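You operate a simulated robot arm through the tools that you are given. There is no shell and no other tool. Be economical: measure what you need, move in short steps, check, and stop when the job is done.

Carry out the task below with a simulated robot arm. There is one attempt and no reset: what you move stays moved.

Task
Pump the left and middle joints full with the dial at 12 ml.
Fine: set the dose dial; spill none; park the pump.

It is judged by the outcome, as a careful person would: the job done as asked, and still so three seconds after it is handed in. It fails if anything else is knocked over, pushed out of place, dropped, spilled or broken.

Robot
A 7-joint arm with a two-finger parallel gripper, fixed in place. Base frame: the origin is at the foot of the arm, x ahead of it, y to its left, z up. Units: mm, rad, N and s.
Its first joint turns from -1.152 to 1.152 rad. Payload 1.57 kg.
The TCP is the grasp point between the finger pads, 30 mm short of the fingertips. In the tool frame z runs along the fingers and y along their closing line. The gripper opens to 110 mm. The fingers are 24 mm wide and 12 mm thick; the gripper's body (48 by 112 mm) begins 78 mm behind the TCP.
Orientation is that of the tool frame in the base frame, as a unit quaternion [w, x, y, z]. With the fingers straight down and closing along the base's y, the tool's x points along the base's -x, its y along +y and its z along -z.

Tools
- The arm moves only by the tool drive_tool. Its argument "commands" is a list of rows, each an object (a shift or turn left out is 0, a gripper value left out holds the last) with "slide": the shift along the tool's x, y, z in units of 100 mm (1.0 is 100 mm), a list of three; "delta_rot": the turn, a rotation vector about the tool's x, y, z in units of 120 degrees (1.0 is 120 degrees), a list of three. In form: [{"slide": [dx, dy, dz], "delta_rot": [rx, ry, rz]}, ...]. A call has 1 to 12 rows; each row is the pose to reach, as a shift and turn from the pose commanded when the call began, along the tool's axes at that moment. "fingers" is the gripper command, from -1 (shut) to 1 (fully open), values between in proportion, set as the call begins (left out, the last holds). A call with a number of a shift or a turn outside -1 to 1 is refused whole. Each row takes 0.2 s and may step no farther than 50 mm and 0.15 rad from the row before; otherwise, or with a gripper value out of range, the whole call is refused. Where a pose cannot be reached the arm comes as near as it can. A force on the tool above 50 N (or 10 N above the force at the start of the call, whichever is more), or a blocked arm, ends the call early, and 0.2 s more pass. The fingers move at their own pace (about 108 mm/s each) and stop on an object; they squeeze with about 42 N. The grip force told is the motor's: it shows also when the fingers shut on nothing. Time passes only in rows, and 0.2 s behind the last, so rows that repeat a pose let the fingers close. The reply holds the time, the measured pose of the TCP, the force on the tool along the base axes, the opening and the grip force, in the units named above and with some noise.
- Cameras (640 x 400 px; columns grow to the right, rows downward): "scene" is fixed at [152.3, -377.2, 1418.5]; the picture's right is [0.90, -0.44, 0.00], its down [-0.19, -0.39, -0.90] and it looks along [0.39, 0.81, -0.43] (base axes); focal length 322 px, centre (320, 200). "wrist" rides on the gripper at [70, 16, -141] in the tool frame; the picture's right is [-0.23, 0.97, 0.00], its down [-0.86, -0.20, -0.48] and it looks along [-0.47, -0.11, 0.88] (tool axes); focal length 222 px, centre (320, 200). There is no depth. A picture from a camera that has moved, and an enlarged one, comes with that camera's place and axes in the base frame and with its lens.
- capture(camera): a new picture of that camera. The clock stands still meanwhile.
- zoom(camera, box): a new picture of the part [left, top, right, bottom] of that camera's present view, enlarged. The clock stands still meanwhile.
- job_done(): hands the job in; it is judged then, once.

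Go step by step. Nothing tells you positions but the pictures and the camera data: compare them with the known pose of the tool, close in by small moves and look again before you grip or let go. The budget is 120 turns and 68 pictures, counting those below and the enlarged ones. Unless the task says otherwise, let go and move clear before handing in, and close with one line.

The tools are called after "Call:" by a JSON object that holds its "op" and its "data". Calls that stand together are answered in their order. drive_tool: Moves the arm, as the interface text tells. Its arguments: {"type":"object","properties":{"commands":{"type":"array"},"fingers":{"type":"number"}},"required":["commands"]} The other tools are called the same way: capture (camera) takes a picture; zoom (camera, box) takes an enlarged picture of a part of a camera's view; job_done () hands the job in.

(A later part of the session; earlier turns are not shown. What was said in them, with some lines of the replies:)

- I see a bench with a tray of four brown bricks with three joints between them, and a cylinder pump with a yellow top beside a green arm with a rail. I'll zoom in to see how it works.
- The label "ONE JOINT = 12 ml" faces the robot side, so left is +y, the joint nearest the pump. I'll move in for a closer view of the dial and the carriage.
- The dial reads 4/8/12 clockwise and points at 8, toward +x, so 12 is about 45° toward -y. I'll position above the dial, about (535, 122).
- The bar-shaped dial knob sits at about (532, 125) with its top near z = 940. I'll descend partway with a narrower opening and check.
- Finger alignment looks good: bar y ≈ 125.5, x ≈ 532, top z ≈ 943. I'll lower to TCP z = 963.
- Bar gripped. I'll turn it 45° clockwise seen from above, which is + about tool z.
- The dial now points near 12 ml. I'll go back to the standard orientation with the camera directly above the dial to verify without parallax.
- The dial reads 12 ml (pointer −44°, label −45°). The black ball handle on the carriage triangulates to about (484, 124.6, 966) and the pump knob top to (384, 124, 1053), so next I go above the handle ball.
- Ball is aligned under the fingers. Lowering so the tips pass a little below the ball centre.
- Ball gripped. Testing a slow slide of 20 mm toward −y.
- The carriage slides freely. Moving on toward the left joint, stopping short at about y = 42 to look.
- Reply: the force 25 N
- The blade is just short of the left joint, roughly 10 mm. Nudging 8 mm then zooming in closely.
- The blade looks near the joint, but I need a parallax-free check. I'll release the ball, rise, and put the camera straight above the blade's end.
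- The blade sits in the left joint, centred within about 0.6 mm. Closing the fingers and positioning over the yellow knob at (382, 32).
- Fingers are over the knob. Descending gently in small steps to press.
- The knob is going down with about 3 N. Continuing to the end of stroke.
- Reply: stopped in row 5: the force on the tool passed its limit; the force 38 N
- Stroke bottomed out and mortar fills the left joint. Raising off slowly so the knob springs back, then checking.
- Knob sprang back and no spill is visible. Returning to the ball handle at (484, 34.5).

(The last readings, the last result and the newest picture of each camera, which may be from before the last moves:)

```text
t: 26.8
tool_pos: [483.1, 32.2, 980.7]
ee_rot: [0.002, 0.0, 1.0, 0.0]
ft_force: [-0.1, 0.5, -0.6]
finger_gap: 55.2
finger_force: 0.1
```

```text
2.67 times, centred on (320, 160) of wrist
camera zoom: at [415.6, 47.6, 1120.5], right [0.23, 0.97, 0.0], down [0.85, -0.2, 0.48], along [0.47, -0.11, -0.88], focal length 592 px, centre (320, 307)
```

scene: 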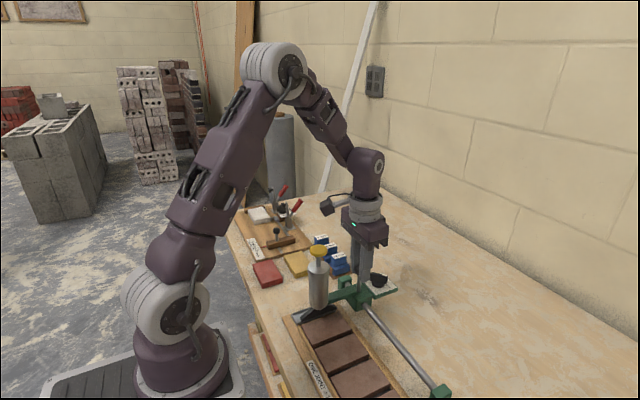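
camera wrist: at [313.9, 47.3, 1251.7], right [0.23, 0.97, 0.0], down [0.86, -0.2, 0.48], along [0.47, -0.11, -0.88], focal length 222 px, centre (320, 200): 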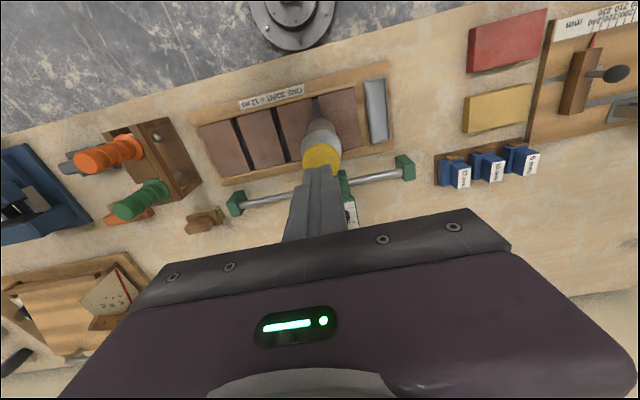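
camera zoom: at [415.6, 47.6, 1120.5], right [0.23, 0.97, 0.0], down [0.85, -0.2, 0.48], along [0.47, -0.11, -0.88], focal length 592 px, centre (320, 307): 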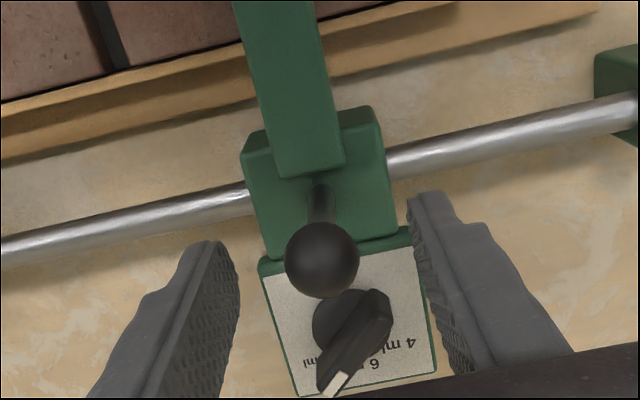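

Centred on the ball; gripping and sliding 67 mm to the middle joint.

Call:
{"op": "drive_tool", "data": {"commands": [{"slide": [0, 0, 0]}, {"slide": [0, 0, 0]}], "fingers": -1}}

Call:
{"op": "drive_tool", "data": {"commands": [{"slide": [0, -0.08, 0]}, {"slide": [0, -0.18, 0]}, {"slide": [0, -0.28, 0]}, {"slide": [0, -0.38, 0]}, {"slide": [0, -0.48, 0]}, {"slide": [0, -0.58, 0]}, {"slide": [0, -0.66, 0]}, {"slide": [0, -0.67, 0]}, {"slide": [0, -0.67, 0]}]}}

Call:
{"op": "drive_tool", "data": {"commands": [{"slide": [0, 0, 0]}, {"slide": [0, 0, 0]}], "fingers": 0.0}}

Call:
{"op": "drive_tool", "data": {"commands": [{"slide": [0, 0, -0.4]}, {"slide": [0, 0, -0.8]}, {"slide": [0, 0, -1.0]}, {"slide": [0, 0, -1.0]}]}}

Call:
{"op": "drive_tool", "data": {"commands": [{"slide": [0.4, -0.1, -0.1]}, {"slide": [0.7, -0.19, -0.3]}, {"slide": [0.7, -0.19, -0.3]}]}}

Call:
{"op": "zoom", "data": {"camera": "wrist", "box": [230, 45, 400, 165]}}

Call:
{"op": "zoom", "data": {"camera": "wrist", "box": [295, 55, 355, 105]}}

```text
t: 27.4
tool_pos: [484.4, 32.6, 979.4]
ee_rot: [0.003, -0.001, 1.0, 0.001]
ft_force: [-0.3, 5.0, -3.9]
finger_gap: 21.5
finger_force: 34.5
```

```text
t: 29.4
tool_pos: [483.9, -34.9, 980.3]
ee_rot: [0.002, 0.001, 1.0, 0.0]
ft_force: [4.6, 3.3, -7.3]
finger_gap: 21.5
finger_force: 34.7
```

```text
t: 30.0
tool_pos: [482.8, -34.9, 980.0]
ee_rot: [0.002, -0.001, 1.0, 0.0]
ft_force: [0.6, 0.1, 0.1]
finger_gap: 55.1
finger_force: 0.1
```

```text
t: 31.0
tool_pos: [482.5, -33.5, 1080.1]
ee_rot: [0.002, 0.0, 1.0, 0.0]
ft_force: [-0.5, -0.1, 0.1]
finger_gap: 54.8
finger_force: 0.2
```

```text
t: 31.8
tool_pos: [412.1, -54.1, 1109.6]
ee_rot: [0.003, 0.0, 1.0, -0.001]
ft_force: [-0.3, 0.6, 0.5]
finger_gap: 55.0
finger_force: 0.0
```

```text
3.33 times, centred on (315, 105) of wrist
camera zoom: at [343.0, -38.5, 1248.6], right [0.23, 0.97, 0.0], down [0.85, -0.2, 0.48], along [0.47, -0.11, -0.88], focal length 740 px, centre (337, 517)
```

zoom: 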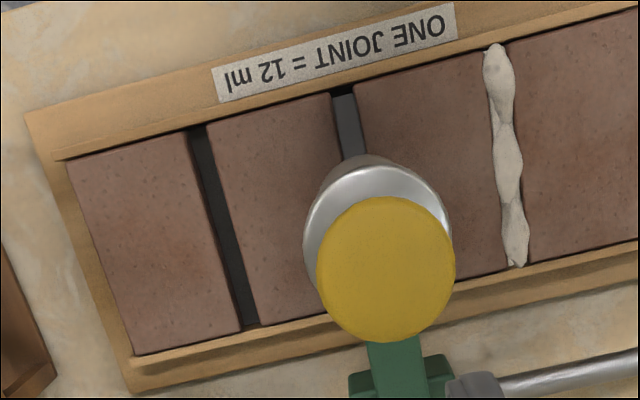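

```text
8.00 times, centred on (325, 80) of wrist
camera zoom: at [343.0, -38.5, 1248.6], right [0.23, 0.97, 0.0], down [0.85, -0.2, 0.48], along [0.47, -0.11, -0.88], focal length 1777 px, centre (280, 1160)
```

zoom: 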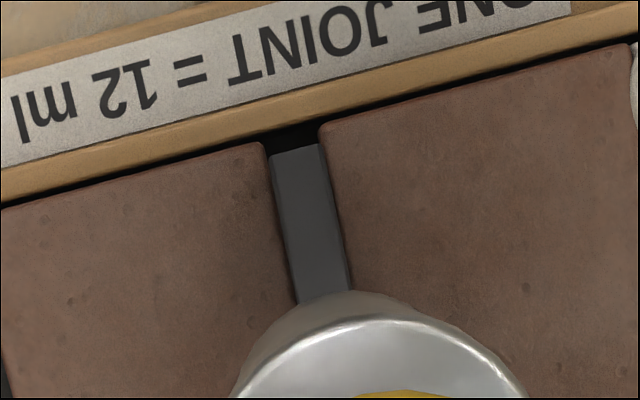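

Left joint is neatly filled and the blade is centred in the middle joint. Moving over the knob at (380, −34.7) and pressing.

Call:
{"op": "drive_tool", "data": {"commands": [{"slide": [0.16, 0.09, 0]}, {"slide": [0.33, 0.195, 0]}, {"slide": [0.33, 0.195, 0]}], "fingers": -1}}

Call:
{"op": "drive_tool", "data": {"commands": [{"slide": [0, 0, 0.1]}, {"slide": [0, 0, 0.2]}, {"slide": [0, 0, 0.25]}, {"slide": [0, 0, 0.3]}, {"slide": [0, 0, 0.35]}, {"slide": [0, 0, 0.38]}, {"slide": [0, 0, 0.38]}]}}

Call:
{"op": "zoom", "data": {"camera": "scene", "box": [290, 220, 420, 380]}}

```text
t: 32.6
tool_pos: [379.3, -35.3, 1108.9]
ee_rot: [0.003, 0.001, 1.0, -0.001]
ft_force: [0.1, 0.5, -0.4]
finger_gap: 0.0
finger_force: 20.8
```

```text
t: 34.2
tool_pos: [380.2, -35.4, 1071.6]
ee_rot: [0.002, 0.0, 1.0, 0.0]
ft_force: [0.2, 0.6, 2.9]
finger_gap: 0.2
finger_force: 21.4
```

```text
2.50 times, centred on (355, 300) of scene
camera zoom: at [152.3, -377.1, 1418.5], right [0.9, -0.44, 0.0], down [-0.19, -0.39, -0.9], along [0.39, 0.81, -0.43], focal length 804 px, centre (232, -50)
```

zoom: 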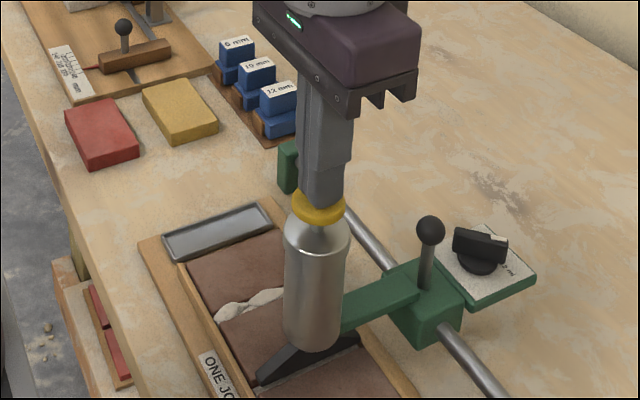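

Call:
{"op": "drive_tool", "data": {"commands": [{"slide": [0, 0, 0.03]}, {"slide": [0, 0, 0.06]}, {"slide": [0, 0, 0.09]}, {"slide": [0, 0, 0.12]}, {"slide": [0, 0, 0.13]}]}}

Call:
{"op": "zoom", "data": {"camera": "scene", "box": [290, 260, 390, 380]}}

```text
t: 35.5
tool_pos: [379.5, -34.3, 1061.0]
ee_rot: [0.004, 0.0, 1.0, 0.0]
ft_force: [-13.0, -0.3, 37.2]
finger_gap: 0.0
finger_force: 20.6
stopped in row 5: the force on the tool passed its limit (the readings are from after the stop); the commanded pose is now the measured one
```

```text
3.33 times, centred on (340, 320) of scene
camera zoom: at [151.5, -377.1, 1418.6], right [0.9, -0.44, 0.0], down [-0.19, -0.39, -0.9], along [0.39, 0.81, -0.43], focal length 1073 px, centre (253, -200)
```

zoom: 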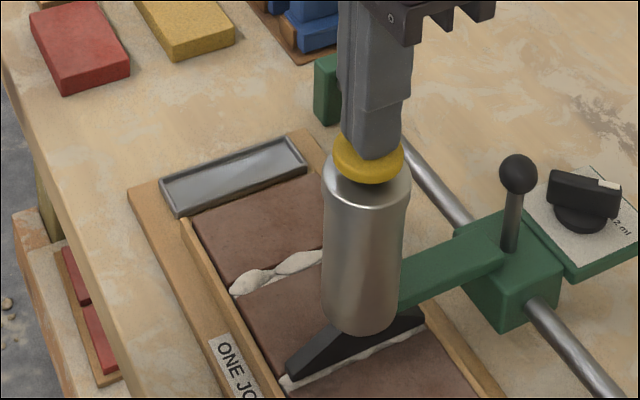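

Second dose delivered at full stroke. Lifting off and returning to the ball to park the pump.

Call:
{"op": "drive_tool", "data": {"commands": [{"slide": [0, 0, -0.1]}, {"slide": [0, 0, -0.2]}, {"slide": [0, 0, -0.3]}, {"slide": [0, 0, -0.5]}, {"slide": [0, 0, -0.5]}]}}

Call:
{"op": "drive_tool", "data": {"commands": [{"slide": [-0.45, 0.0, 0]}, {"slide": [-0.9, 0.0, 0]}, {"slide": [-1.0, 0.0, 0.1]}, {"slide": [-1.0, 0.0, 0.1]}], "fingers": 0.0}}

Call:
{"op": "drive_tool", "data": {"commands": [{"slide": [-0.04, 0.0, 0.4]}, {"slide": [-0.04, 0.0, 0.8]}, {"slide": [-0.04, 0.0, 0.8]}]}}

Call:
{"op": "zoom", "data": {"camera": "wrist", "box": [240, 85, 400, 235]}}

```text
t: 36.7
tool_pos: [379.1, -33.6, 1111.8]
ee_rot: [0.004, -0.001, 1.0, 0.0]
ft_force: [-0.2, 0.2, 1.0]
finger_gap: 0.0
finger_force: 21.1
```

```text
t: 37.7
tool_pos: [482.4, -33.0, 1101.0]
ee_rot: [0.004, 0.0, 1.0, 0.0]
ft_force: [-0.5, -0.4, 0.5]
finger_gap: 55.0
finger_force: 0.1
```

```text
t: 38.5
tool_pos: [486.2, -33.5, 1018.4]
ee_rot: [0.003, -0.001, 1.0, 0.0]
ft_force: [-0.2, -0.2, 0.1]
finger_gap: 55.0
finger_force: 0.0
```

```text
2.67 times, centred on (320, 160) of wrist
camera zoom: at [416.6, -18.1, 1159.6], right [0.23, 0.97, 0.0], down [0.85, -0.2, 0.48], along [0.47, -0.11, -0.87], focal length 592 px, centre (320, 307)
```

zoom: 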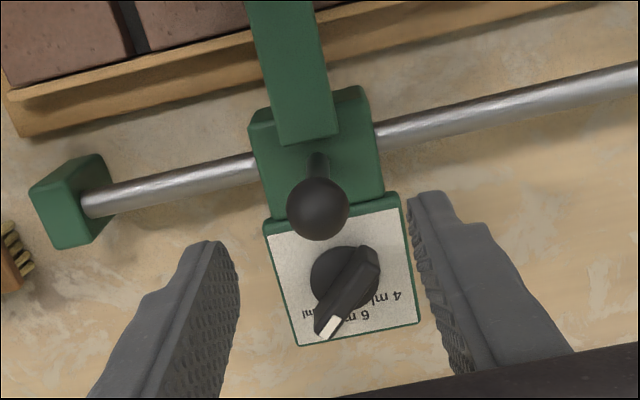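

Call:
{"op": "drive_tool", "data": {"commands": [{"slide": [0.01, -0.01, 0.2]}, {"slide": [0.02, -0.01, 0.39]}, {"slide": [0.02, -0.01, 0.39]}]}}

Call:
{"op": "drive_tool", "data": {"commands": [{"slide": [0, 0, 0]}, {"slide": [0, 0, 0]}], "fingers": -1}}

Call:
{"op": "drive_tool", "data": {"commands": [{"slide": [0, 0.08, 0]}, {"slide": [0, 0.18, 0]}, {"slide": [0, 0.28, 0]}, {"slide": [0, 0.38, 0]}, {"slide": [0, 0.48, 0]}, {"slide": [0, 0.58, 0]}, {"slide": [0, 0.68, 0]}, {"slide": [0, 0.78, 0]}, {"slide": [0, 0.8, 0]}]}}

```text
t: 39.3
tool_pos: [484.2, -36.5, 979.8]
ee_rot: [0.005, 0.0, 1.0, -0.001]
ft_force: [0.0, 0.0, -0.1]
finger_gap: 55.1
finger_force: 0.2
```

```text
t: 39.9
tool_pos: [483.5, -34.6, 980.7]
ee_rot: [0.003, 0.0, 1.0, -0.001]
ft_force: [0.1, 3.7, -2.5]
finger_gap: 21.1
finger_force: 34.6
```

```text
t: 41.9
tool_pos: [484.5, 45.6, 981.2]
ee_rot: [0.003, -0.001, 1.0, 0.001]
ft_force: [13.2, 0.0, -27.0]
finger_gap: 21.7
finger_force: 34.4
```

Call:
{"op": "drive_tool", "data": {"commands": [{"slide": [0, 0.08, 0]}, {"slide": [0, 0.18, 0]}, {"slide": [0, 0.28, 0]}, {"slide": [0, 0.38, 0]}, {"slide": [0, 0.48, 0]}, {"slide": [0, 0.58, 0]}, {"slide": [0, 0.68, 0]}, {"slide": [0, 0.75, 0]}, {"slide": [0, 0.785, 0]}, {"slide": [0, 0.785, 0]}]}}

Call:
{"op": "zoom", "data": {"camera": "scene", "box": [290, 235, 400, 325]}}

Call:
{"op": "capture", "data": {"camera": "wrist"}}

```text
t: 44.1
tool_pos: [484.0, 122.9, 982.0]
ee_rot: [0.004, -0.001, 1.0, 0.0]
ft_force: [7.5, 3.2, -5.2]
finger_gap: 21.2
finger_force: 35.2
```

```text
4.44 times, centred on (345, 280) of scene
camera zoom: at [152.6, -377.0, 1418.5], right [0.9, -0.44, 0.0], down [-0.19, -0.39, -0.9], along [0.39, 0.81, -0.43], focal length 1430 px, centre (209, -156)
```

zoom: 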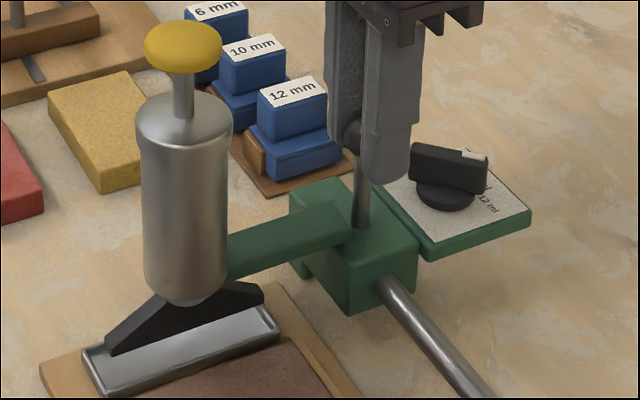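

```text
19 pictures are left
camera wrist: at [414.2, 139.0, 1121.8], right [0.23, 0.97, 0.0], down [0.85, -0.2, 0.49], along [0.47, -0.11, -0.87], focal length 222 px, centre (320, 200)
```

wrist: 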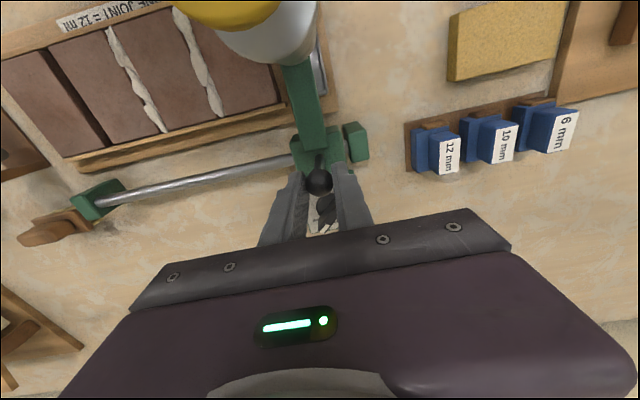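

Almost exactly at its original place, about 1 mm short. Nudging and releasing.

Call:
{"op": "drive_tool", "data": {"commands": [{"slide": [0, 0.012, 0]}, {"slide": [0, 0.015, 0]}]}}

Call:
{"op": "drive_tool", "data": {"commands": [{"slide": [0, 0, 0]}, {"slide": [0, 0, 0]}], "fingers": 0.0}}

Call:
{"op": "drive_tool", "data": {"commands": [{"slide": [0, 0, -0.4]}, {"slide": [0, 0, -0.8]}, {"slide": [0, 0, -1.0]}, {"slide": [0, 0, -1.0]}]}}

Call:
{"op": "drive_tool", "data": {"commands": [{"slide": [0.2, -0.4, -0.1]}, {"slide": [0.4, -0.8, -0.2]}, {"slide": [0.5, -1.0, -0.3]}, {"slide": [0.5, -1.0, -0.3]}]}}

Call:
{"op": "zoom", "data": {"camera": "scene", "box": [290, 235, 400, 325]}}

Call:
{"op": "capture", "data": {"camera": "wrist"}}

```text
t: 44.7
tool_pos: [483.9, 123.1, 981.4]
ee_rot: [0.004, -0.001, 1.0, 0.0]
ft_force: [6.3, 0.3, 9.8]
finger_gap: 21.5
finger_force: 34.7
```

```text
t: 45.3
tool_pos: [483.3, 124.5, 981.7]
ee_rot: [0.004, -0.001, 1.0, 0.001]
ft_force: [0.4, 0.3, -0.8]
finger_gap: 55.0
finger_force: 0.1
```

```text
t: 46.3
tool_pos: [483.6, 125.3, 1082.1]
ee_rot: [0.004, 0.001, 1.0, 0.001]
ft_force: [-0.2, 0.2, -0.3]
finger_gap: 54.9
finger_force: 0.1
```

```text
t: 47.3
tool_pos: [432.9, 22.9, 1112.6]
ee_rot: [0.003, -0.001, 1.0, 0.0]
ft_force: [0.4, -0.6, -0.1]
finger_gap: 55.1
finger_force: 0.1
```

```text
4.44 times, centred on (345, 280) of scene
camera zoom: at [152.3, -377.2, 1418.5], right [0.9, -0.44, 0.0], down [-0.19, -0.39, -0.9], along [0.39, 0.81, -0.43], focal length 1430 px, centre (209, -156)
```

zoom: 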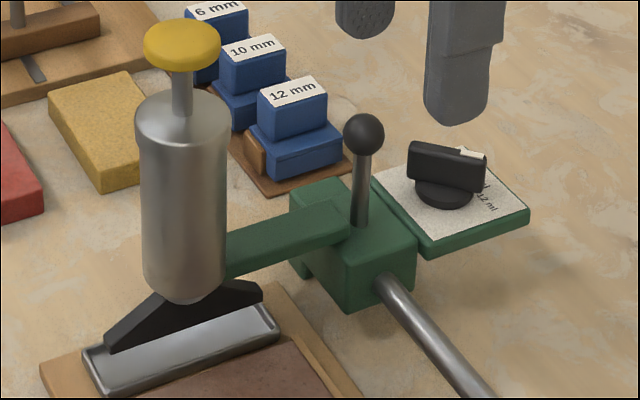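

```text
17 pictures are left
camera wrist: at [364.3, 38.9, 1253.3], right [0.23, 0.97, 0.0], down [0.85, -0.2, 0.48], along [0.47, -0.11, -0.87], focal length 222 px, centre (320, 200)
```

wrist: 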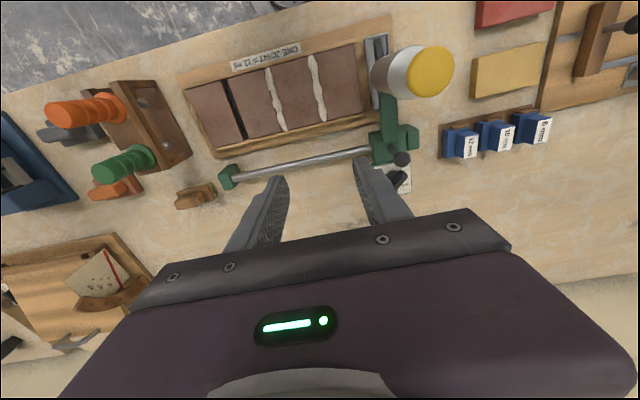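

Call:
{"op": "zoom", "data": {"camera": "wrist", "box": [180, 20, 420, 170]}}

```text
2.67 times, centred on (300, 95) of wrist
camera zoom: at [364.3, 38.9, 1253.3], right [0.23, 0.97, 0.0], down [0.85, -0.2, 0.48], along [0.47, -0.11, -0.87], focal length 592 px, centre (373, 480)
```

zoom: 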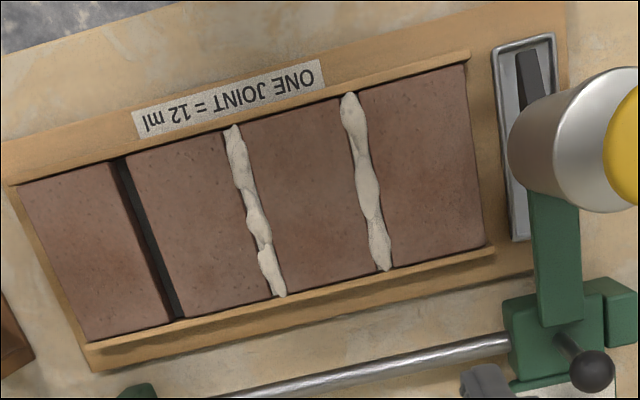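

The left and middle joints are full, the right joint is empty, nothing is spilled and the pump is back over its drip tray with the arm clear. I'm handing the job in.

Call:
{"op": "job_done", "data": {}}

```text
The job is handed in.
```

I set the dial to 12 ml, filled the left and middle joints with one full stroke each, saw no spills, and parked the pump back over its drip tray.
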